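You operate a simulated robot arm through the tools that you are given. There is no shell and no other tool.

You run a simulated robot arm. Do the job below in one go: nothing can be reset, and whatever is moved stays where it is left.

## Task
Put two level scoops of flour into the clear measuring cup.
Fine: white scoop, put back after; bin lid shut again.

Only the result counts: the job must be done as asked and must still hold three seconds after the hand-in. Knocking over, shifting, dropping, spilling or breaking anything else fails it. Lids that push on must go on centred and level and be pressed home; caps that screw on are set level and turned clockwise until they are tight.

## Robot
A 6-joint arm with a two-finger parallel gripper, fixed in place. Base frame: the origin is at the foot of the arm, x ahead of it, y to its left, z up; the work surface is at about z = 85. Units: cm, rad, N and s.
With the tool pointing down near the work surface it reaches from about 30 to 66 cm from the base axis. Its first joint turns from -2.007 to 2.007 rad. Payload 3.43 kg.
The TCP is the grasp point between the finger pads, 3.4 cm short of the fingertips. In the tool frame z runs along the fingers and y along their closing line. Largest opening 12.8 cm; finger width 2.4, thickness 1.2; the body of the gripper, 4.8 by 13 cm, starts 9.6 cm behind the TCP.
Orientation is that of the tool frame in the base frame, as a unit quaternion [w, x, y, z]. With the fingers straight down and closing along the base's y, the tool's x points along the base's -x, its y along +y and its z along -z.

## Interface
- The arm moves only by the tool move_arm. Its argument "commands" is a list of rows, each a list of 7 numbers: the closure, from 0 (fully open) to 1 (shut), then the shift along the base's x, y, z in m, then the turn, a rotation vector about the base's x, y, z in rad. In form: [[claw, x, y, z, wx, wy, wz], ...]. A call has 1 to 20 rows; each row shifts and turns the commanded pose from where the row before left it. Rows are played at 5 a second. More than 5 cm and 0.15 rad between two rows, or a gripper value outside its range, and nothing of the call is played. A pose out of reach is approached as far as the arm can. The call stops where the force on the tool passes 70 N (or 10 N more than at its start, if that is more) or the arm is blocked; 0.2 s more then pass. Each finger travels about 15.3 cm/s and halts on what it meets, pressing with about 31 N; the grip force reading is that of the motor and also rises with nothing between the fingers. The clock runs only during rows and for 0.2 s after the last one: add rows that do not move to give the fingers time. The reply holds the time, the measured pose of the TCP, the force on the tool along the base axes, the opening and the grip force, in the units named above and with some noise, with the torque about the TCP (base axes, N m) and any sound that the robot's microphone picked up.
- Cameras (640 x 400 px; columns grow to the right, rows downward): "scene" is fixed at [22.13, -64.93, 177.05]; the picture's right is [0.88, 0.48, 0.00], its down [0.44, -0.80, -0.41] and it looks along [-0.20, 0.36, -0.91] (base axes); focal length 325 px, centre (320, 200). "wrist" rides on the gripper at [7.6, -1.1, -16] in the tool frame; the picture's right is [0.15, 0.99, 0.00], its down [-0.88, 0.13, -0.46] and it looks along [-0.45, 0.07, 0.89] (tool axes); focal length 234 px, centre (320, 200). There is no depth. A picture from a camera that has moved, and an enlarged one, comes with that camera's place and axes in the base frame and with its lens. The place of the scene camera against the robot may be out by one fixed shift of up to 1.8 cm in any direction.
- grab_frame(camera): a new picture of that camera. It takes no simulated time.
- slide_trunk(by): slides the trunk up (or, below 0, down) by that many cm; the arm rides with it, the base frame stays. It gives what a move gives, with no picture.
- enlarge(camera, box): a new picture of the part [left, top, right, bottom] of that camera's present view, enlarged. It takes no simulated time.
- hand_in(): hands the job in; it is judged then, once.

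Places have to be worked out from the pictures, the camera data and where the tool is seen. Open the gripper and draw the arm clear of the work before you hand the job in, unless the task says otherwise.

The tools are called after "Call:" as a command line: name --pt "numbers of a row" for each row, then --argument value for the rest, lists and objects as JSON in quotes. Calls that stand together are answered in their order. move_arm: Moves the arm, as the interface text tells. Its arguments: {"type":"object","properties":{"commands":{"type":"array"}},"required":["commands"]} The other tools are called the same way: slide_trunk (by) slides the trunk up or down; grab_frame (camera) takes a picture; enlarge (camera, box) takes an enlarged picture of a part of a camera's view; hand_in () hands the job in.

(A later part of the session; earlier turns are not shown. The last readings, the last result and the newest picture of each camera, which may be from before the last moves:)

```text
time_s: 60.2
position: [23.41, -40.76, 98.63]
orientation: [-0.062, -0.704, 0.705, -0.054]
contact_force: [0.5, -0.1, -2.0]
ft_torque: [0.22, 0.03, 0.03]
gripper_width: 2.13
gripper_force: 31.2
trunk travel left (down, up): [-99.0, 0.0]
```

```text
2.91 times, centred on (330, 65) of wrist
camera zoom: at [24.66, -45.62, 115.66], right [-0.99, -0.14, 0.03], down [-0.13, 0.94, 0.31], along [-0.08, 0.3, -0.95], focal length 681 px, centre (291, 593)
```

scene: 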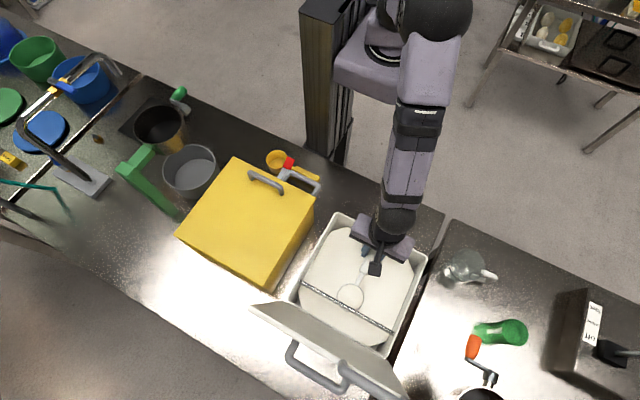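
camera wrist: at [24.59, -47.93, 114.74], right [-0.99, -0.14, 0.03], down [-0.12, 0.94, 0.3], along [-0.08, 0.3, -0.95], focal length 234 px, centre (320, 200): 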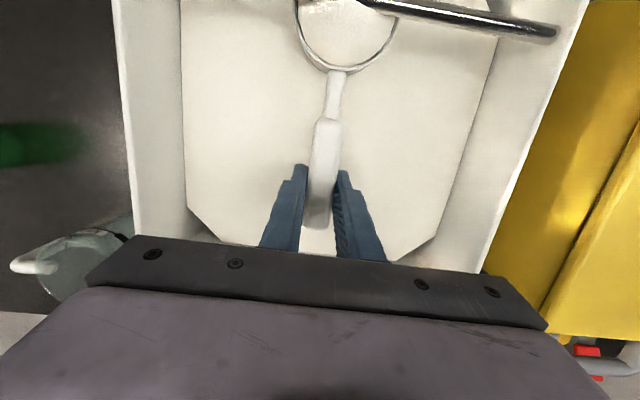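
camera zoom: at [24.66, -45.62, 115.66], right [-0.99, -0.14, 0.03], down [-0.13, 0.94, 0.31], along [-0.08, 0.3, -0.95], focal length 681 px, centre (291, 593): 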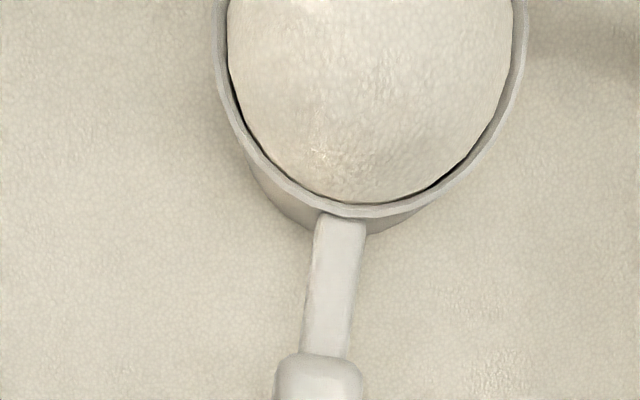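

The heap is still domed, so a partial pass doesn't trim it. I'll find the contact height here, with the bar near the far rim, to measure the scoop's remaining tilt.

Call:
move_arm --pt "1 0 0 0.002 0 0 0" --pt "1 0 0 0 0 0 0"

Call:
move_arm --pt "1 0 0 0.002 0 0 0" --pt "1 0 0 0 0 0 0"

Call:
move_arm --pt "1 0 0 0.002 0 0 0" --pt "1 0 0 0 0 0 0"

```text
time_s: 60.8
position: [23.38, -40.92, 98.94]
orientation: [-0.063, -0.704, 0.705, -0.055]
contact_force: [0.0, -0.6, -2.7]
ft_torque: [0.26, -0.02, 0.0]
gripper_width: 2.15
gripper_force: 31.5
trunk travel left (down, up): [-99.0, 0.0]
```

```text
time_s: 61.4
position: [23.29, -40.72, 98.95]
orientation: [-0.062, -0.704, 0.705, -0.054]
contact_force: [0.2, 0.1, -7.4]
ft_torque: [0.94, -0.12, -0.04]
gripper_width: 2.1
gripper_force: 31.0
trunk travel left (down, up): [-99.0, 0.0]
```

```text
time_s: 62.0
position: [23.35, -40.8, 99.16]
orientation: [-0.062, -0.705, 0.705, -0.054]
contact_force: [0.8, 0.0, -6.5]
ft_torque: [0.93, -0.14, 0.03]
gripper_width: 2.15
gripper_force: 31.3
trunk travel left (down, up): [-99.0, 0.0]
```

The rim's far side is about 3° low, and the last 2 mm push rotated the scoop slightly in the grip. I'll back off, add 0.055 rad nose-up, then sweep under the bar toward the back wall with the rim just below the bar.

Call:
move_arm --pt "1 0 0 -0.007 0 0 0" --pt "1 0 0 -0.006 -0.03 0 0" --pt "1 0 0 0 -0.025 0 0" --pt "1 0 -0.008 0 0 0 0" --pt "1 0 -0.008 0 0 0 0" --pt "1 0 -0.007 0 0 0 0" --pt "1 0 0 0 0 0 0"

Call:
enlarge --camera "scene" --box '[330, 270, 400, 330]'

Call:
enlarge --camera "wrist" --box '[220, 0, 440, 130]'

```text
time_s: 63.6
position: [23.37, -43.15, 97.91]
orientation: [-0.082, -0.702, 0.703, -0.074]
contact_force: [0.4, -0.2, -1.9]
ft_torque: [0.26, -0.01, -0.02]
gripper_width: 2.15
gripper_force: 31.2
trunk travel left (down, up): [-99.0, 0.0]
```

```text
6.67 times, centred on (365, 300) of scene
camera zoom: at [22.13, -64.93, 177.05], right [0.88, 0.48, 0.0], down [0.44, -0.8, -0.41], along [-0.2, 0.36, -0.91], focal length 2167 px, centre (20, -467)
```

zoom: 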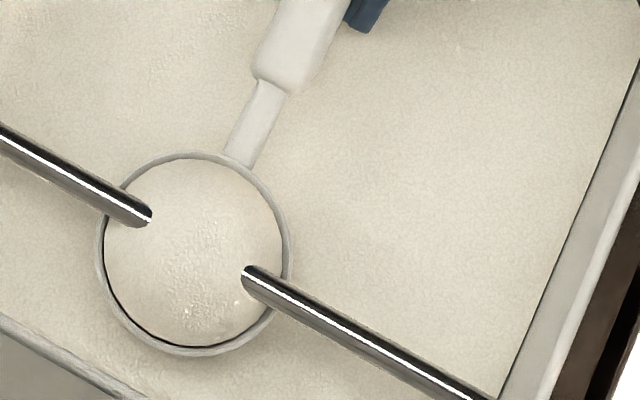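

```text
2.91 times, centred on (330, 65) of wrist
camera zoom: at [24.67, -46.97, 115.16], right [-0.99, -0.14, 0.04], down [-0.12, 0.96, 0.25], along [-0.08, 0.25, -0.97], focal length 681 px, centre (291, 593)
```

zoom: 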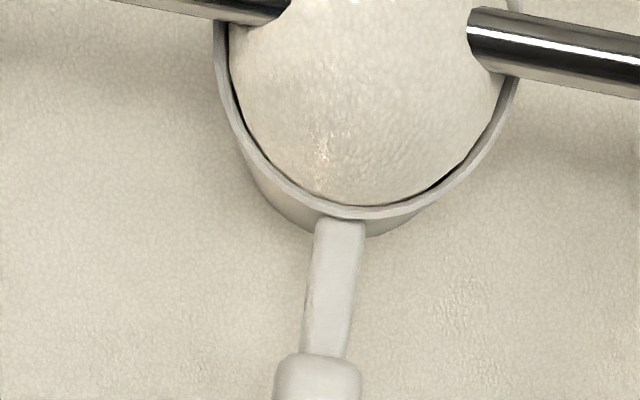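

The rim is about 3 mm under the bar and the dome still pokes through. I'll push on toward the back wall by about 1.2 cm and watch the force.

Call:
move_arm --pt "1 0 -0.004 0 0 0 0" --pt "1 0 -0.004 0 0 0 0" --pt "1 0 -0.004 0 0 0 0" --pt "1 0 0 0 0 0 0"

Call:
enlarge --camera "scene" --box '[330, 270, 400, 330]'

Call:
enlarge --camera "wrist" --box '[220, 0, 440, 130]'

```text
time_s: 64.6
position: [23.31, -44.22, 98.01]
orientation: [-0.081, -0.702, 0.704, -0.074]
contact_force: [0.3, -0.3, -2.4]
ft_torque: [0.26, 0.0, 0.0]
gripper_width: 2.12
gripper_force: 31.0
trunk travel left (down, up): [-99.0, 0.0]
```

```text
6.67 times, centred on (365, 300) of scene
camera zoom: at [22.13, -64.93, 177.05], right [0.88, 0.48, 0.0], down [0.44, -0.8, -0.41], along [-0.2, 0.36, -0.91], focal length 2167 px, centre (20, -467)
```

zoom: 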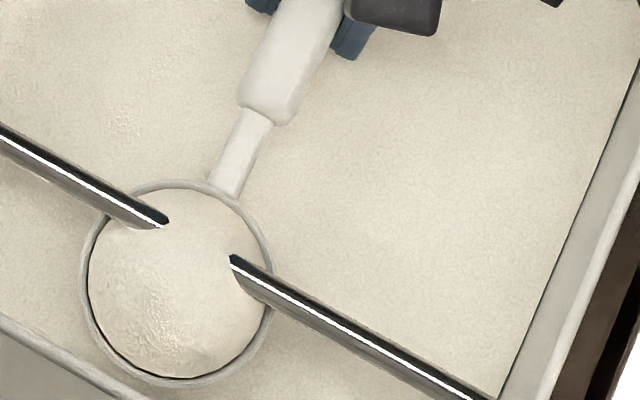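

```text
2.91 times, centred on (330, 65) of wrist
camera zoom: at [24.65, -48.11, 115.17], right [-0.99, -0.14, 0.04], down [-0.12, 0.96, 0.25], along [-0.08, 0.25, -0.97], focal length 681 px, centre (291, 593)
```

zoom: 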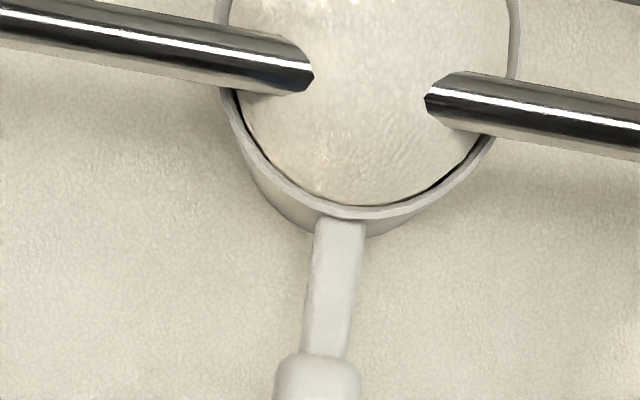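

The dome is still intact. There's about 0.7 cm left before the back wall, so I'll go closer and raise slightly so the rim almost touches the bar.

Call:
move_arm --pt "1 0 0 0.002 0 0 0" --pt "1 0 -0.003 0 0 0 0" --pt "1 0 -0.003 0 0 0 0" --pt "1 0 0 0 0 0 0"

Call:
enlarge --camera "scene" --box '[330, 270, 400, 330]'

```text
time_s: 65.6
position: [23.31, -44.69, 98.2]
orientation: [-0.081, -0.703, 0.703, -0.073]
contact_force: [0.3, 6.7, -2.3]
ft_torque: [0.37, 0.01, 0.12]
gripper_width: 2.14
gripper_force: 31.1
trunk travel left (down, up): [-99.0, 0.0]
```

```text
6.67 times, centred on (365, 300) of scene
camera zoom: at [22.13, -64.93, 177.05], right [0.88, 0.48, 0.0], down [0.44, -0.8, -0.41], along [-0.2, 0.36, -0.91], focal length 2167 px, centre (20, -467)
```

zoom: 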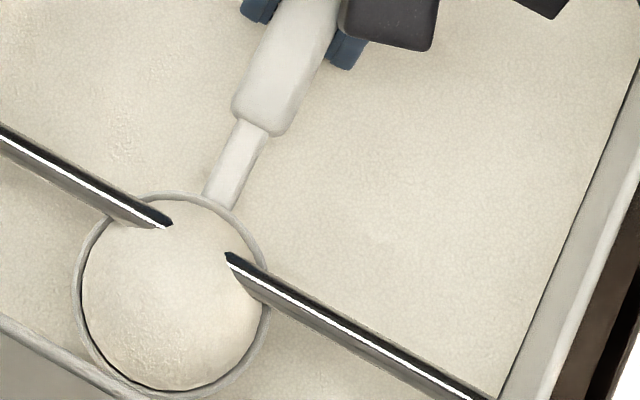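

The cup touched the back wall at TCP y≈-44.7. I'll back off 3 mm and find the exact bar contact height again, so I can draw the scoop out under the bar with almost no gap.

Call:
move_arm --pt "1 0 0.005 0 0 0 0" --pt "1 0 0 0.002 0 0 0" --pt "1 0 0 0 0 0 0"

Call:
move_arm --pt "1 0 0 0.001 0 0 0" --pt "1 0 0 0 0 0 0"

Call:
move_arm --pt "1 0 0 0.001 0 0 0" --pt "1 0 0 0 0 0 0"

```text
time_s: 66.4
position: [23.44, -44.39, 98.44]
orientation: [-0.081, -0.702, 0.703, -0.075]
contact_force: [-0.3, -0.2, -1.4]
ft_torque: [0.25, 0.01, -0.02]
gripper_width: 2.14
gripper_force: 30.5
trunk travel left (down, up): [-99.0, 0.0]
```

```text
time_s: 67.0
position: [23.32, -44.33, 98.55]
orientation: [-0.081, -0.702, 0.704, -0.074]
contact_force: [1.1, 0.3, -4.3]
ft_torque: [0.34, -0.07, 0.06]
gripper_width: 2.13
gripper_force: 30.7
trunk travel left (down, up): [-99.0, 0.0]
```

```text
time_s: 67.6
position: [23.25, -44.36, 98.47]
orientation: [-0.081, -0.702, 0.704, -0.072]
contact_force: [0.6, -1.5, -8.9]
ft_torque: [0.9, -0.17, 0.15]
gripper_width: 2.16
gripper_force: 31.1
trunk travel left (down, up): [-99.0, 0.0]
```

Contact begins near z≈98.5 here. I'll drop 2.5 mm and draw the scoop steadily toward me, all the way out from under the bar.

Call:
move_arm --pt "1 0 0 -0.0025 0 0 0" --pt "1 0 0 0 0 0 0" --pt "1 0 0.006 0 0 0 0" --pt "1 0 0.006 0 0 0 0" --pt "1 0 0.006 0 0 0 0" --pt "1 0 0.006 0 0 0 0" --pt "1 0 0 0 0 0 0"

Call:
enlarge --camera "scene" --box '[330, 270, 400, 330]'

Call:
move_arm --pt "1 0 0.006 0 0 0 0" --pt "1 0 0.006 0 0 0 0" --pt "1 0 0.006 0 0 0 0" --pt "1 0 0.006 0 0 0 0" --pt "1 0 0 0 0 0 0"

Call:
enlarge --camera "scene" --box '[330, 260, 400, 320]'

```text
time_s: 69.2
position: [23.39, -42.0, 98.3]
orientation: [-0.081, -0.702, 0.704, -0.074]
contact_force: [-0.6, -0.8, -2.3]
ft_torque: [0.24, -0.04, -0.01]
gripper_width: 2.17
gripper_force: 31.5
trunk travel left (down, up): [-99.0, 0.0]
```

```text
6.67 times, centred on (365, 300) of scene
camera zoom: at [22.13, -64.93, 177.05], right [0.88, 0.48, 0.0], down [0.44, -0.8, -0.41], along [-0.2, 0.36, -0.91], focal length 2167 px, centre (20, -467)
```

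zoom: 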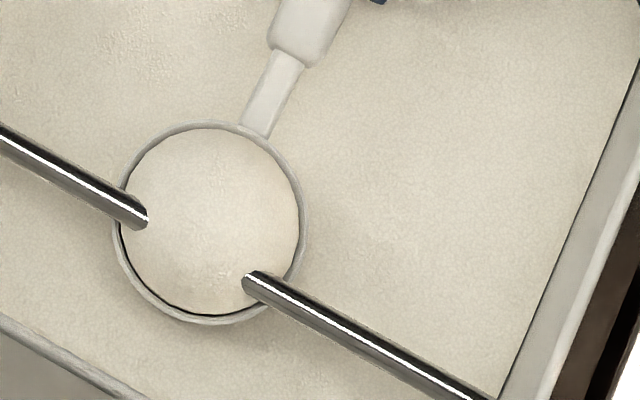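

```text
time_s: 70.4
position: [23.22, -39.51, 98.36]
orientation: [-0.082, -0.703, 0.703, -0.074]
contact_force: [0.0, 0.6, -3.0]
ft_torque: [0.26, 0.02, 0.0]
gripper_width: 2.13
gripper_force: 30.9
trunk travel left (down, up): [-99.0, 0.0]
```

```text
6.67 times, centred on (365, 290) of scene
camera zoom: at [22.13, -64.93, 177.05], right [0.88, 0.48, 0.0], down [0.44, -0.8, -0.41], along [-0.2, 0.36, -0.91], focal length 2167 px, centre (20, -400)
```

zoom: 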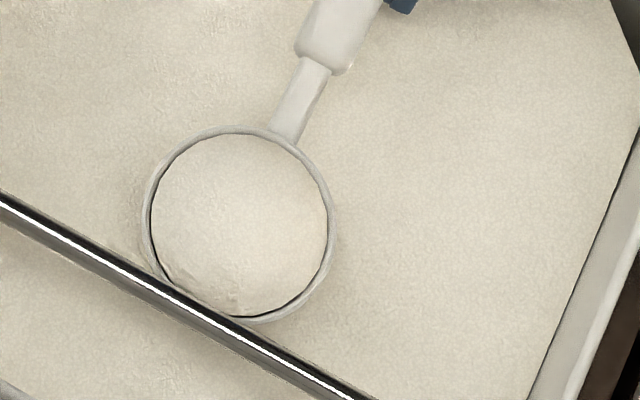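

The dome is still there after a full pull. The rim may not have stayed close enough to the bar along the whole pass, so I'll go back under at mid-cup and check the gap in 1 mm steps.

Call:
move_arm --pt "1 0 -0.006 0 0 0 0" --pt "1 0 -0.006 0 0 0 0" --pt "1 0 -0.006 0 0 0 0" --pt "1 0 0 0 0 0 0"

Call:
move_arm --pt "1 0 0 0.001 0 0 0" --pt "1 0 0 0 0 0 0"

Call:
move_arm --pt "1 0 0 0.001 0 0 0" --pt "1 0 0 0 0 0 0"

Call:
move_arm --pt "1 0 0 0.001 0 0 0" --pt "1 0 0 0 0 0 0"

```text
time_s: 71.4
position: [23.31, -41.38, 98.35]
orientation: [-0.081, -0.702, 0.704, -0.074]
contact_force: [0.7, -0.1, -2.9]
ft_torque: [0.26, -0.02, 0.0]
gripper_width: 2.15
gripper_force: 31.0
trunk travel left (down, up): [-99.0, 0.0]
```

```text
time_s: 72.0
position: [23.3, -41.36, 98.45]
orientation: [-0.082, -0.702, 0.703, -0.074]
contact_force: [-0.2, -0.4, -2.6]
ft_torque: [0.26, -0.02, 0.01]
gripper_width: 2.15
gripper_force: 31.3
trunk travel left (down, up): [-99.0, 0.0]
```

```text
time_s: 72.6
position: [23.28, -41.4, 98.6]
orientation: [-0.081, -0.702, 0.703, -0.075]
contact_force: [0.5, -0.4, -4.0]
ft_torque: [0.5, -0.04, 0.05]
gripper_width: 2.15
gripper_force: 31.2
trunk travel left (down, up): [-99.0, 0.0]
```

```text
time_s: 73.2
position: [23.28, -41.32, 98.64]
orientation: [-0.082, -0.702, 0.703, -0.073]
contact_force: [0.7, 0.6, -7.6]
ft_torque: [0.96, -0.19, 0.07]
gripper_width: 2.13
gripper_force: 31.1
trunk travel left (down, up): [-99.0, 0.0]
```

Contact is at z≈98.55 here versus 98.5 on the near side, so the scoop is level to within about 1°. I'll try the sweep again with the rim lightly pressed against the bar, so it actually scrapes.

Call:
move_arm --pt "1 0 0 -0.001 0 0 0" --pt "1 0 0 0 0 0 0" --pt "1 0 -0.005 0 0 0 0" --pt "1 0 -0.005 0 0 0 0" --pt "1 0 -0.005 0 0 0 0" --pt "1 0 -0.005 0 0 0 0" --pt "1 0 -0.005 0 0 0 0" --pt "1 0 -0.003 0 0 0 0" --pt "1 0 0 0 0 0 0"

Call:
enlarge --camera "scene" --box '[330, 270, 400, 330]'

Call:
enlarge --camera "wrist" --box '[220, 0, 440, 130]'

```text
time_s: 75.2
position: [23.27, -44.24, 98.59]
orientation: [-0.081, -0.703, 0.703, -0.074]
contact_force: [0.6, 0.8, -4.1]
ft_torque: [0.4, -0.09, 0.04]
gripper_width: 2.14
gripper_force: 31.8
trunk travel left (down, up): [-99.0, 0.0]
```

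```text
6.67 times, centred on (365, 300) of scene
camera zoom: at [22.13, -64.93, 177.05], right [0.88, 0.48, 0.0], down [0.44, -0.8, -0.41], along [-0.2, 0.36, -0.91], focal length 2167 px, centre (20, -467)
```

zoom: 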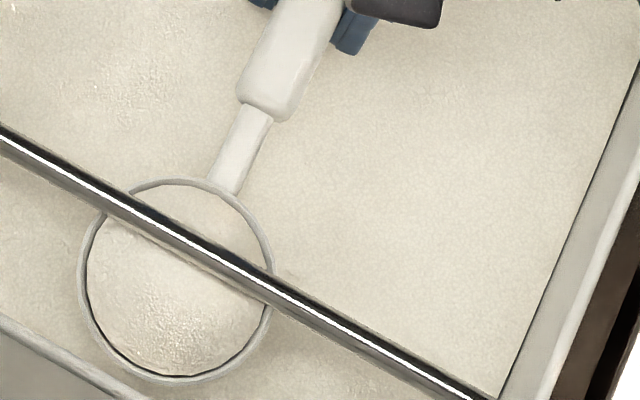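

```text
2.91 times, centred on (330, 65) of wrist
camera zoom: at [24.57, -48.08, 115.83], right [-0.99, -0.14, 0.04], down [-0.13, 0.96, 0.25], along [-0.08, 0.24, -0.97], focal length 681 px, centre (291, 593)
```

zoom: 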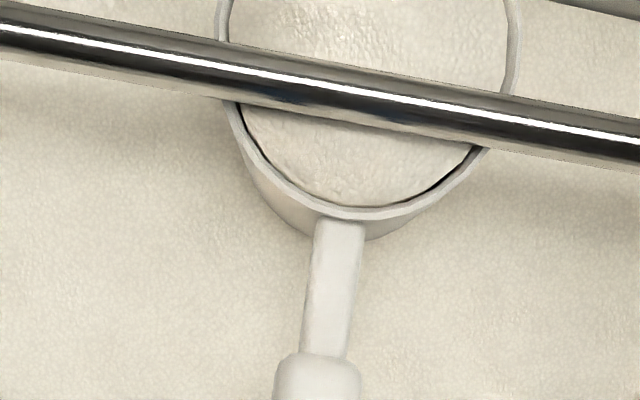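

That worked: scraping with the rim in contact cut the heap, and the bar now shows clear across a flat surface. I'll drop 4 mm and turn the scoop out from under the bar (yaw about -48°, shifting +x) so I can lift without touching it.

Call:
move_arm --pt "1 0 0 -0.004 0 0 0" --pt "1 0.005 0.003 0 0 0 -0.12" --pt "1 0.006 0.003 0 0 0 -0.12" --pt "1 0.006 0.003 0 0 0 -0.12" --pt "1 0.006 0.003 0 0 0 -0.12" --pt "1 0.006 0.003 0 0 0 -0.12" --pt "1 0.006 0.003 0 0 0 -0.12" --pt "1 0.005 0.003 0 0 0 -0.12" --pt "1 0 0 0 0 0 0"

Call:
grab_frame --camera "scene"

Call:
enlarge --camera "scene" --box '[310, 230, 410, 330]'

Call:
grab_frame --camera "wrist"

```text
time_s: 77.2
position: [27.35, -42.1, 98.14]
orientation: [-0.105, -0.354, 0.929, -0.034]
contact_force: [0.1, 0.6, -2.3]
ft_torque: [0.13, -0.18, -0.01]
gripper_width: 2.15
gripper_force: 30.5
trunk travel left (down, up): [-99.0, 0.0]
```

```text
taken
```

scene: 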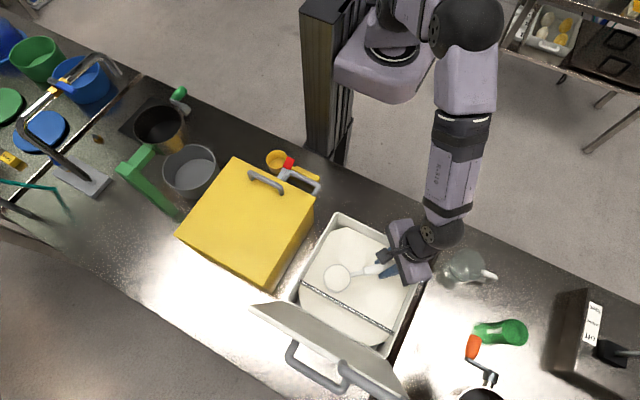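

```text
4.00 times, centred on (360, 280) of scene
camera zoom: at [22.13, -64.93, 177.05], right [0.88, 0.48, 0.0], down [0.44, -0.8, -0.41], along [-0.2, 0.36, -0.91], focal length 1300 px, centre (160, -120)
```

zoom: 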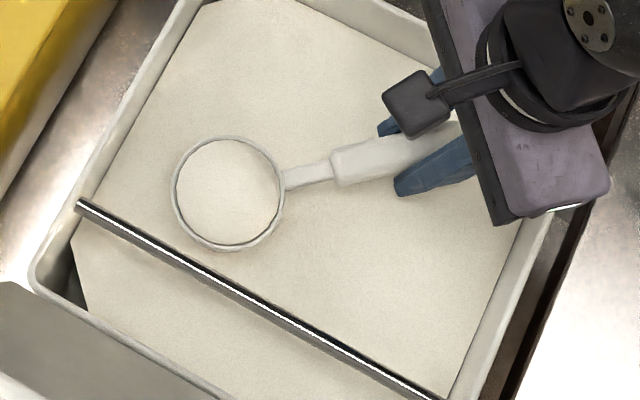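

```text
taken
camera wrist: at [25.3, -45.61, 115.3], right [-0.76, 0.65, 0.04], down [0.63, 0.73, 0.25], along [0.13, 0.22, -0.97], focal length 234 px, centre (320, 200)
```

wrist: 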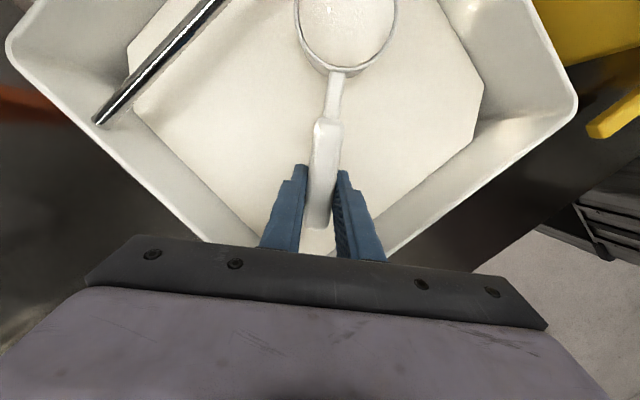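

The scoop is clear of the bar and the surface is flat. I'll lift slowly and straight up, then zoom in to confirm it's level.

Call:
move_arm --pt "1 0 0 0.005 0 0 0" --pt "1 0 0 0.01 0 0 0" --pt "1 0 0 0.015 0 0 0" --pt "1 0 0 0.02 0 0 0" --pt "1 0 0 0.02 0 0 0" --pt "1 0 0 0.02 0 0 0" --pt "1 0 0 0.02 0 0 0" --pt "1 0 0 0.01 0 0 0" --pt "1 0 0 0 0 0 0"

Call:
enlarge --camera "scene" --box '[300, 220, 400, 320]'

Call:
enlarge --camera "wrist" --box '[230, 0, 430, 130]'

Call:
enlarge --camera "scene" --box '[420, 220, 520, 310]'

```text
time_s: 79.2
position: [27.52, -42.23, 110.19]
orientation: [-0.105, -0.353, 0.929, -0.034]
contact_force: [0.7, 0.2, -2.5]
ft_torque: [0.14, -0.19, 0.02]
gripper_width: 2.13
gripper_force: 30.9
trunk travel left (down, up): [-99.0, 0.0]
```

```text
4.00 times, centred on (350, 270) of scene
camera zoom: at [22.13, -64.93, 177.05], right [0.88, 0.48, 0.0], down [0.44, -0.8, -0.41], along [-0.2, 0.36, -0.91], focal length 1300 px, centre (200, -80)
```

zoom: 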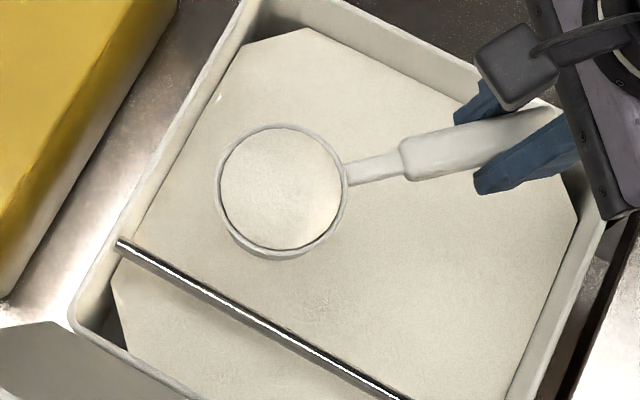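

```text
3.08 times, centred on (330, 65) of wrist
camera zoom: at [25.42, -45.69, 127.46], right [-0.76, 0.64, 0.04], down [0.63, 0.73, 0.25], along [0.13, 0.22, -0.97], focal length 720 px, centre (289, 615)
```

zoom: 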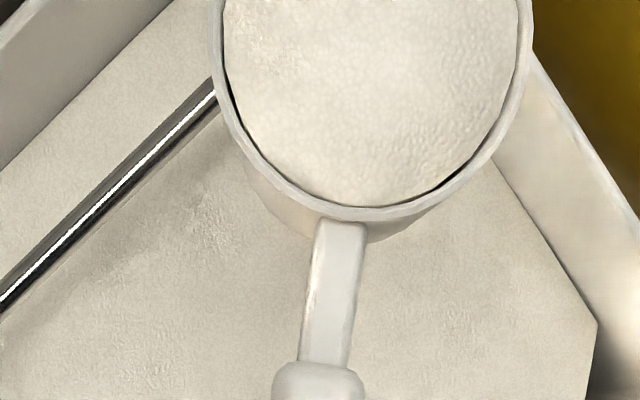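

```text
4.44 times, centred on (470, 265) of scene
camera zoom: at [22.13, -64.93, 177.05], right [0.88, 0.48, 0.0], down [0.44, -0.8, -0.41], along [-0.2, 0.36, -0.91], focal length 1444 px, centre (-347, -89)
```

zoom: 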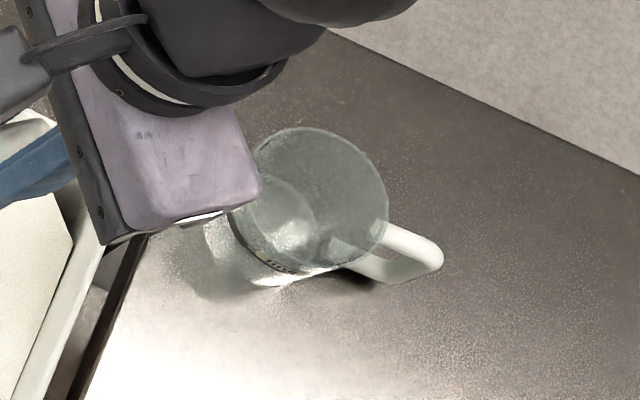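

The flour is level in the scoop. The measuring cup's rim is centred near (46,-30) at z≈95, about 8 cm across. I'll carry the scoop level and slowly toward it, turning a little so the scoop will sit over the cup.

Call:
move_arm --pt "1 0.008 0.007 0 0 0 0.01" --pt "1 0.014 0.012 0 0 0 0.02" --pt "1 0.02 0.017 0 0 0 0.02" --pt "1 0.02 0.017 0 0 0 0.02" --pt "1 0.02 0.018 0 0 0 0.02" --pt "1 0.02 0.018 0 0 0 0.02" --pt "1 0.02 0.018 0 0 0 0.02" --pt "1 0.02 0.018 0 0 0 0.02" --pt "1 0.02 0.018 0 0 0 0.02" --pt "1 0.02 0.018 0 0 0 0.02" --pt "1 0.02 0.018 0 0 0 0.02" --pt "1 0.02 0.018 0 0 0 0.02" --pt "1 0.014 0.012 0 0 0 0.02" --pt "1 0.008 0.006 0 0 0 0.02" --pt "1 0 0 0 0 0 0"

Call:
grab_frame --camera "scene"

Call:
grab_frame --camera "wrist"

```text
time_s: 82.4
position: [51.66, -20.81, 110.0]
orientation: [-0.099, -0.476, 0.873, -0.047]
contact_force: [-0.3, -0.2, -3.2]
ft_torque: [0.22, -0.14, 0.02]
gripper_width: 2.13
gripper_force: 30.7
trunk travel left (down, up): [-99.0, 0.0]
```

```text
taken
```

scene: 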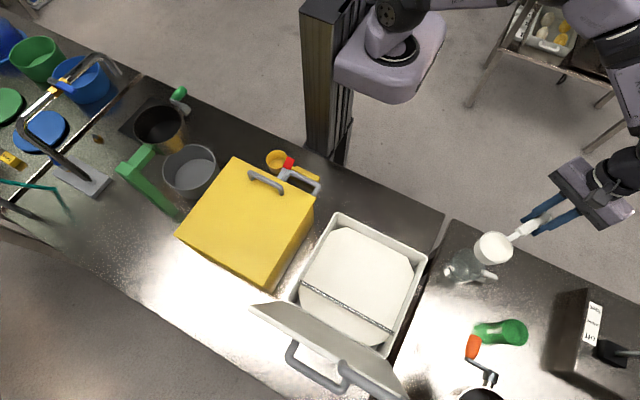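

```text
taken
camera wrist: at [50.65, -24.61, 127.28], right [-0.91, 0.42, 0.04], down [0.41, 0.88, 0.25], along [0.07, 0.25, -0.97], focal length 234 px, centre (320, 200)
```

wrist: 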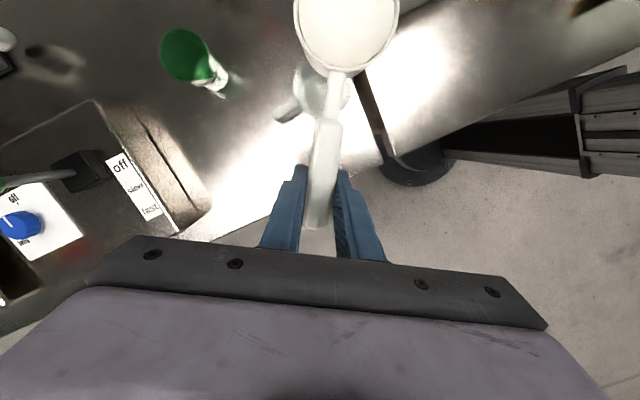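

The scoop is near the measuring cup. I'll enlarge the wrist view to place the cup precisely relative to the scoop.

Call:
enlarge --camera "wrist" --box '[240, 0, 420, 150]'

Call:
enlarge --camera "scene" --box '[420, 210, 560, 310]'

```text
2.67 times, centred on (330, 75) of wrist
camera zoom: at [50.65, -24.61, 127.28], right [-0.91, 0.42, 0.04], down [0.41, 0.88, 0.25], along [0.07, 0.25, -0.97], focal length 624 px, centre (293, 533)
```

zoom: 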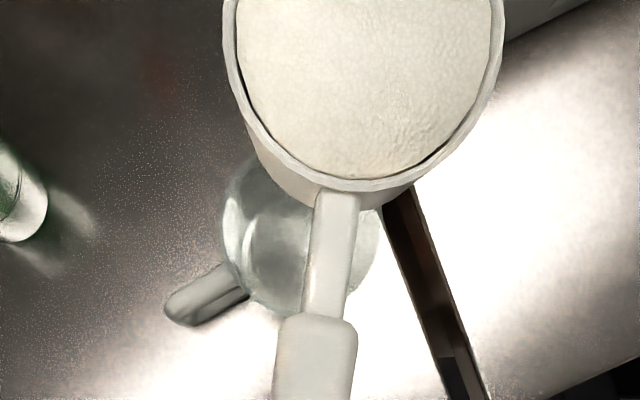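

```text
4.00 times, centred on (490, 260) of scene
camera zoom: at [22.13, -64.93, 177.05], right [0.88, 0.48, 0.0], down [0.44, -0.8, -0.41], along [-0.2, 0.36, -0.91], focal length 1300 px, centre (-360, -40)
```

zoom: 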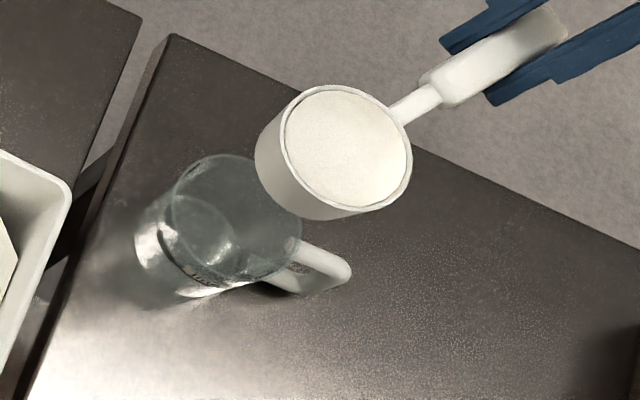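

Combining the wrist views, the measuring cup's rim centre is about (46.4,-29.7,93.3) with radius about 4, and the scoop's rim centre sits 12 cm from the TCP along its axis. I'll place the scoop over the cup, offset slightly so the pouring lip stays inside the rim.

Call:
move_arm --pt "1 0.006 0.002 -0.005 0 0 0" --pt "1 0.008 0.003 -0.015 0 0 0" --pt "1 0.007 0.002 -0.02 0 0 0" --pt "1 0 0 -0.02 0 0 0" --pt "1 0 0 -0.01 0 0 0" --pt "1 0 0 0 0 0 0"

Call:
enlarge --camera "scene" --box '[420, 210, 560, 310]'

Call:
enlarge --camera "wrist" --box '[240, 0, 420, 150]'

```text
time_s: 83.8
position: [53.7, -19.95, 103.22]
orientation: [-0.101, -0.477, 0.872, -0.049]
contact_force: [-0.3, -0.2, -2.6]
ft_torque: [0.22, -0.14, 0.03]
gripper_width: 2.11
gripper_force: 31.4
trunk travel left (down, up): [-99.0, 0.0]
```

```text
4.00 times, centred on (490, 260) of scene
camera zoom: at [22.13, -64.93, 177.05], right [0.88, 0.48, 0.0], down [0.44, -0.8, -0.41], along [-0.2, 0.36, -0.91], focal length 1300 px, centre (-360, -40)
```

zoom: 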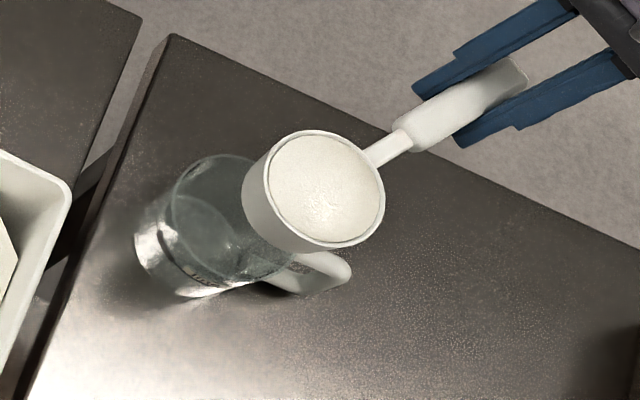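

```text
2.67 times, centred on (330, 75) of wrist
camera zoom: at [52.71, -23.91, 120.32], right [-0.91, 0.42, 0.04], down [0.41, 0.88, 0.25], along [0.07, 0.25, -0.97], focal length 624 px, centre (293, 533)
```

zoom: 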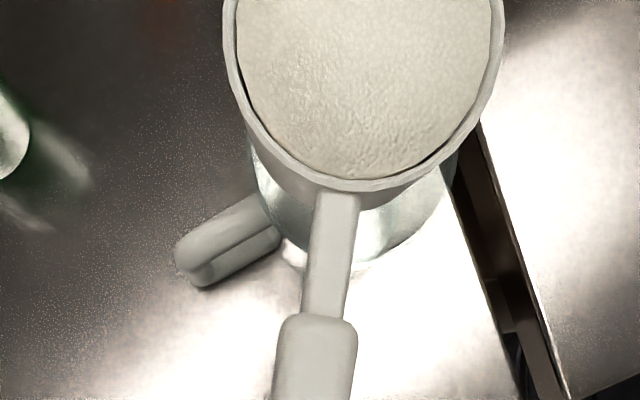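

Both cameras agree the scoop is placed as intended over the cup. I'll start rolling about the handle axis slowly, first about 22°, checking that the arm follows.

Call:
move_arm --pt "1 0 0 0 -0.0703 -0.1093 0" --pt "1 0 0 0 -0.0703 -0.1093 0" --pt "1 0 0 0 -0.0703 -0.1093 0" --pt "1 0 0 0 0 0 0"

Call:
enlarge --camera "scene" --box '[420, 210, 560, 310]'

Call:
grab_frame --camera "scene"

```text
time_s: 84.8
position: [53.7, -19.98, 103.14]
orientation: [-0.005, -0.449, 0.867, -0.215]
contact_force: [-0.3, -1.1, -2.7]
ft_torque: [0.22, -0.11, 0.02]
gripper_width: 2.15
gripper_force: 31.4
trunk travel left (down, up): [-99.0, 0.0]
```

```text
4.00 times, centred on (490, 260) of scene
camera zoom: at [22.13, -64.93, 177.05], right [0.88, 0.48, 0.0], down [0.44, -0.8, -0.41], along [-0.2, 0.36, -0.91], focal length 1300 px, centre (-360, -40)
```

zoom: 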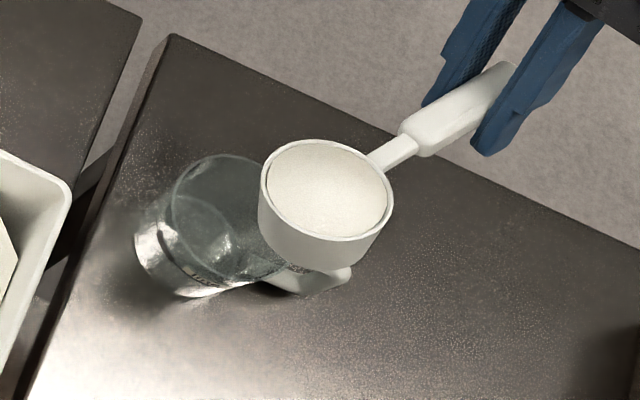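

```text
taken
```

scene: 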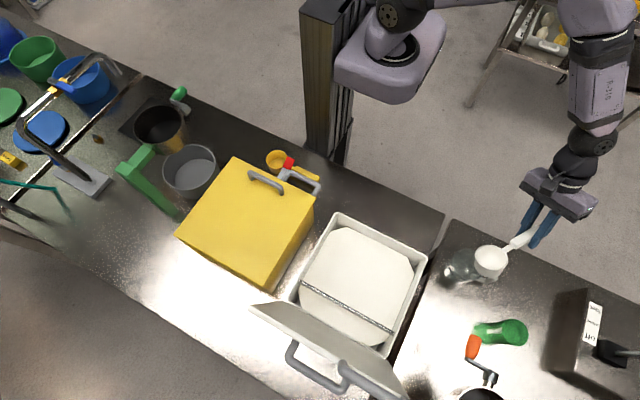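

The arm is following well and the flour is still in. I'll continue rolling to about 45°.

Call:
move_arm --pt "1 0 0 0 -0.0703 -0.1093 0" --pt "1 0 0 0 -0.0703 -0.1093 0" --pt "1 0 0 0 -0.0703 -0.1093 0" --pt "1 0 0 0 0 0 0"

Call:
enlarge --camera "scene" --box '[420, 210, 560, 310]'

```text
time_s: 85.8
position: [53.7, -19.97, 103.17]
orientation: [0.089, -0.404, 0.829, -0.377]
contact_force: [0.3, 0.5, -1.4]
ft_torque: [0.21, -0.09, 0.02]
gripper_width: 2.15
gripper_force: 31.8
trunk travel left (down, up): [-99.0, 0.0]
```

```text
4.00 times, centred on (490, 260) of scene
camera zoom: at [22.13, -64.93, 177.05], right [0.88, 0.48, 0.0], down [0.44, -0.8, -0.41], along [-0.2, 0.36, -0.91], focal length 1300 px, centre (-360, -40)
```

zoom: 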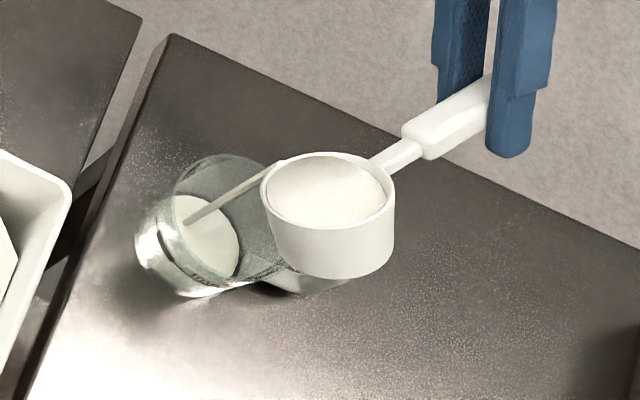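

Flour is pouring into the measuring cup, and the stream lands well inside. I'll keep rolling slowly.

Call:
move_arm --pt "1 0 0 0 0 0 0" --pt "1 0 0 0 -0.0541 -0.0841 0" --pt "1 0 0 0 0 0 0" --pt "1 0 0 0 -0.0541 -0.0841 0" --pt "1 0 0 0 0 0 0" --pt "1 0 0 0 -0.0541 -0.0841 0" --pt "1 0 0 0 0 0 0"

Call:
enlarge --camera "scene" --box '[420, 210, 560, 310]'

```text
time_s: 87.4
position: [53.7, -20.04, 103.15]
orientation: [0.159, -0.361, 0.777, -0.491]
contact_force: [-0.4, 0.3, -2.5]
ft_torque: [0.23, -0.08, 0.02]
gripper_width: 2.13
gripper_force: 31.2
trunk travel left (down, up): [-99.0, 0.0]
```

```text
4.00 times, centred on (490, 260) of scene
camera zoom: at [22.13, -64.93, 177.05], right [0.88, 0.48, 0.0], down [0.44, -0.8, -0.41], along [-0.2, 0.36, -0.91], focal length 1300 px, centre (-360, -40)
```

zoom: 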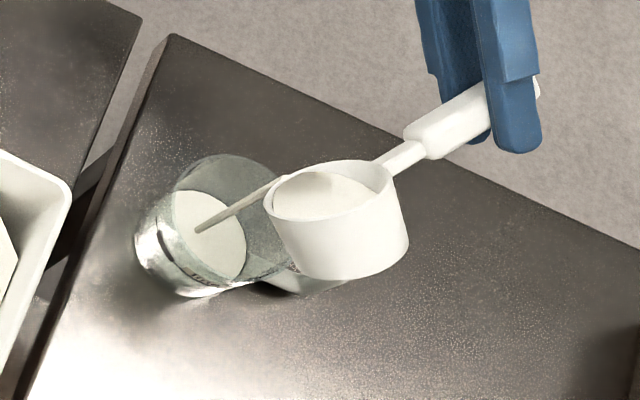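

The level in the measuring cup is rising and the stream is near the middle. I'll continue toward 90°.

Call:
move_arm --pt "1 0 0 0 0 0 0" --pt "1 0 0 0 -0.0541 -0.0841 0" --pt "1 0 0 0 0 0 0" --pt "1 0 0 0 -0.0541 -0.0841 0" --pt "1 -0.002 0.001 0 0 0 0" --pt "1 -0.002 0.001 0 -0.0541 -0.0841 0" --pt "1 0 0 0 0 0 0" --pt "1 -0.002 0.001 0 -0.0541 -0.0841 0" --pt "1 0 0 0 0 0 0"

Call:
enlarge --camera "scene" --box '[420, 210, 560, 310]'

Call:
grab_frame --camera "scene"

```text
time_s: 89.4
position: [53.03, -19.66, 103.25]
orientation: [0.247, -0.287, 0.683, -0.625]
contact_force: [-0.2, 0.1, -1.9]
ft_torque: [0.19, -0.05, 0.01]
gripper_width: 2.14
gripper_force: 30.7
trunk travel left (down, up): [-99.0, 0.0]
```

```text
4.00 times, centred on (490, 260) of scene
camera zoom: at [22.13, -64.93, 177.05], right [0.88, 0.48, 0.0], down [0.44, -0.8, -0.41], along [-0.2, 0.36, -0.91], focal length 1300 px, centre (-360, -40)
```

zoom: 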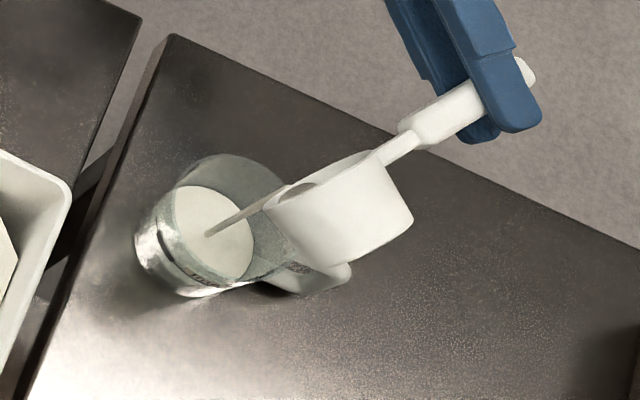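

```text
taken
```

scene: 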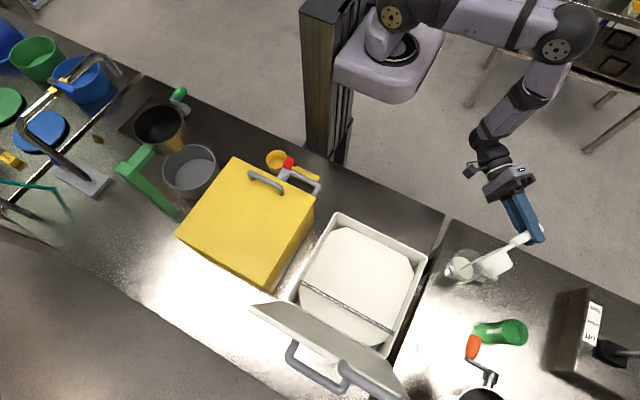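

It's almost empty and still landing centrally. I'll continue rolling past 100° with small shifts to keep the lip over the cup.

Call:
move_arm --pt "1 0 0 0 0 0 0" --pt "1 -0.003 0.002 0 -0.0541 -0.0841 0" --pt "1 0 0 0 0 0 0" --pt "1 -0.003 0.002 0 -0.0541 -0.0841 0" --pt "1 0 0 0 0 0 0" --pt "1 -0.003 0.002 0 -0.0541 -0.0841 0" --pt "1 0 0 0 0 0 0" --pt "1 -0.002 0.001 0 -0.0541 -0.0841 0" --pt "1 0 0 0 0 0 0" --pt "1 0 0 0 0 0 0"

Call:
enlarge --camera "scene" --box '[420, 210, 560, 310]'

Call:
grab_frame --camera "wrist"

```text
time_s: 91.6
position: [52.25, -18.87, 103.17]
orientation: [-0.326, 0.204, -0.561, 0.733]
contact_force: [0.2, 0.1, -1.5]
ft_torque: [0.19, -0.09, -0.01]
gripper_width: 2.14
gripper_force: 30.7
trunk travel left (down, up): [-99.0, 0.0]
```

```text
4.00 times, centred on (490, 260) of scene
camera zoom: at [22.13, -64.93, 177.05], right [0.88, 0.48, 0.0], down [0.44, -0.8, -0.41], along [-0.2, 0.36, -0.91], focal length 1300 px, centre (-360, -40)
```

zoom: 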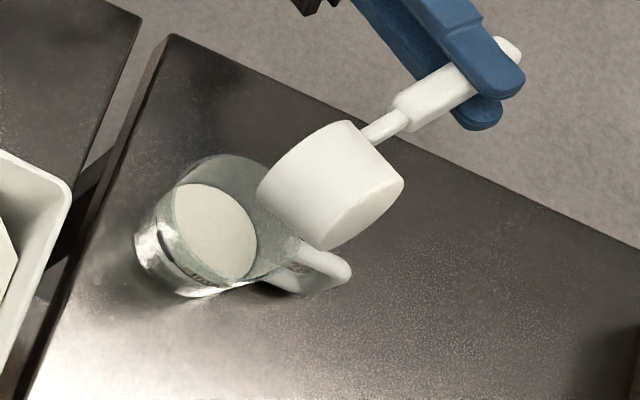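

```text
taken
camera wrist: at [35.93, -13.07, 99.11], right [0.14, -0.26, -0.95], down [0.35, 0.92, -0.2], along [0.93, -0.31, 0.22], focal length 234 px, centre (320, 200)
```

wrist: 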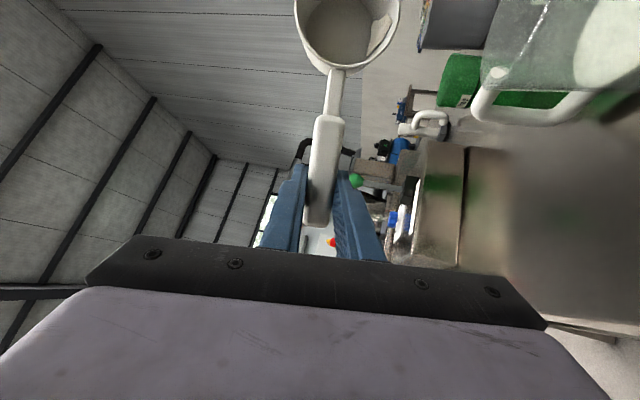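

The stream has stopped. I'll check inside the scoop for leftover flour, and check the measuring cup.

Call:
enlarge --camera "wrist" --box '[270, 0, 430, 100]'

Call:
enlarge --camera "wrist" --box '[440, 0, 640, 140]'

```text
4.00 times, centred on (350, 50) of wrist
camera zoom: at [35.93, -13.07, 99.11], right [0.14, -0.26, -0.95], down [0.35, 0.92, -0.2], along [0.93, -0.31, 0.22], focal length 937 px, centre (200, 800)
```

zoom: 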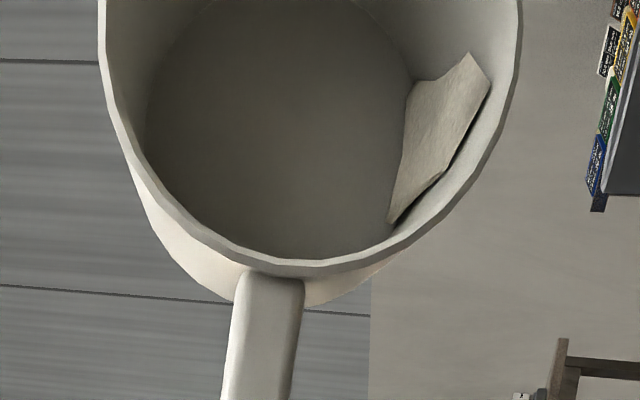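

```text
2.86 times, centred on (540, 70) of wrist
camera zoom: at [35.93, -13.07, 99.11], right [0.14, -0.26, -0.95], down [0.35, 0.92, -0.2], along [0.93, -0.31, 0.22], focal length 669 px, centre (-309, 571)
```

zoom: 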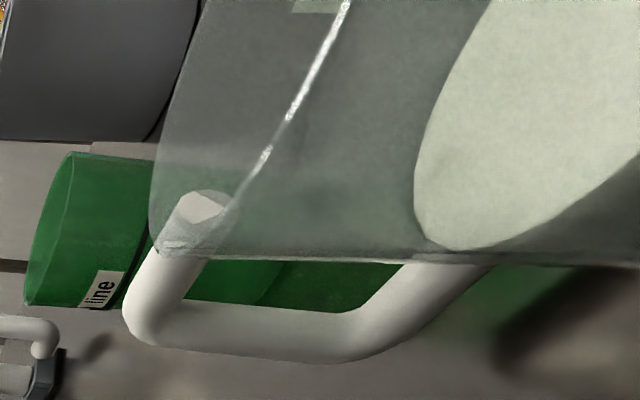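

A small wedge of flour is left in the scoop. I'll roll further, to about 135°, raising a little so the hand stays well clear of the table.

Call:
move_arm --pt "1 0 0 0.008 -0.0541 -0.0841 0" --pt "1 0 0 0.008 -0.0541 -0.0841 0" --pt "1 -0.002 0.001 0.008 -0.0541 -0.0841 0" --pt "1 -0.002 0.001 0.006 -0.0541 -0.0841 0" --pt "1 0 0 0 0 0 0" --pt "1 0 0 0 0 0 0" --pt "1 0 0 0 0 0 0"

Call:
enlarge --camera "wrist" --box '[270, 0, 430, 100]'

Call:
enlarge --camera "scene" --box '[420, 210, 560, 310]'

```text
time_s: 93.2
position: [57.02, -19.58, 104.36]
orientation: [-0.391, 0.112, -0.417, 0.813]
contact_force: [-0.2, 0.1, -2.8]
ft_torque: [0.19, -0.07, 0.0]
gripper_width: 2.14
gripper_force: 30.6
out of reach, approached as far as the arm can: row 2, 3, 4
trunk travel left (down, up): [-99.0, 0.0]
```

```text
4.00 times, centred on (350, 50) of wrist
camera zoom: at [43.25, -15.21, 94.07], right [0.44, -0.45, -0.78], down [0.43, 0.87, -0.26], along [0.79, -0.22, 0.57], focal length 937 px, centre (200, 800)
```

zoom: 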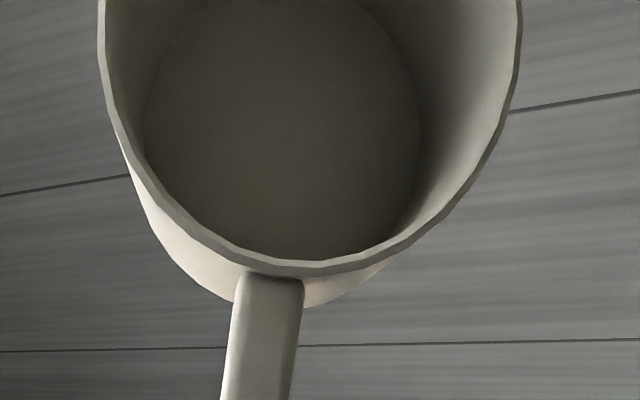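

```text
4.00 times, centred on (490, 260) of scene
camera zoom: at [22.13, -64.93, 177.05], right [0.88, 0.48, 0.0], down [0.44, -0.8, -0.41], along [-0.2, 0.36, -0.91], focal length 1300 px, centre (-360, -40)
```

zoom: 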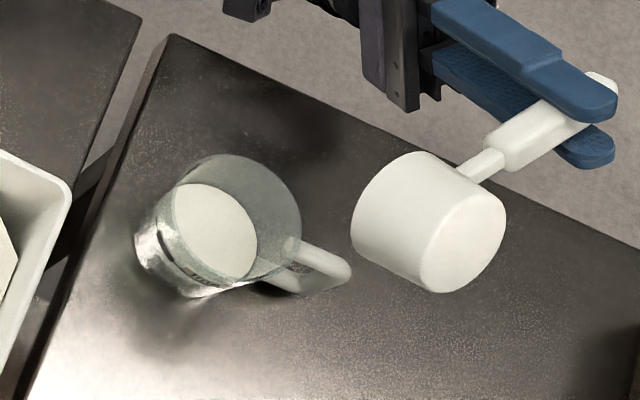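

The scoop is empty now, though the last rows ran out of reach and the arm drifted toward +x. I'll roll back gently to recover tracking, then check the table for spills.

Call:
move_arm --pt "1 0 0 0.005 0.0541 0.0841 0" --pt "1 0 0 0.005 0.0541 0.0841 0" --pt "1 0 0 0 0.0541 0.0841 0" --pt "1 0 0 0 0 0 0"

Call:
enlarge --camera "scene" --box '[420, 210, 600, 320]'

```text
time_s: 94.2
position: [57.07, -19.44, 105.33]
orientation: [-0.342, 0.183, -0.528, 0.756]
contact_force: [0.2, 0.5, -2.3]
ft_torque: [0.19, -0.07, -0.02]
gripper_width: 2.14
gripper_force: 31.1
trunk travel left (down, up): [-99.0, 0.0]
```

```text
3.56 times, centred on (510, 265) of scene
camera zoom: at [22.13, -64.93, 177.05], right [0.88, 0.48, 0.0], down [0.44, -0.8, -0.41], along [-0.2, 0.36, -0.91], focal length 1156 px, centre (-356, -31)
```

zoom: 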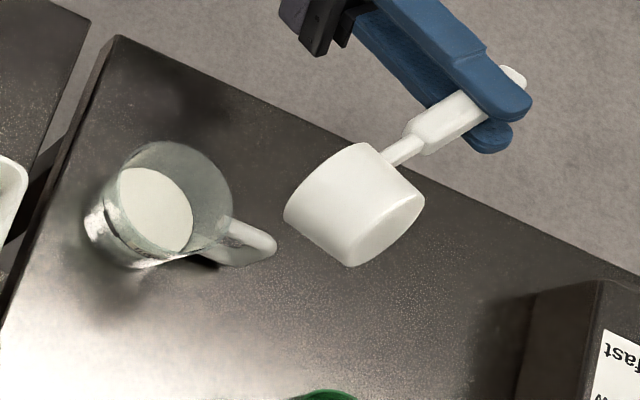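

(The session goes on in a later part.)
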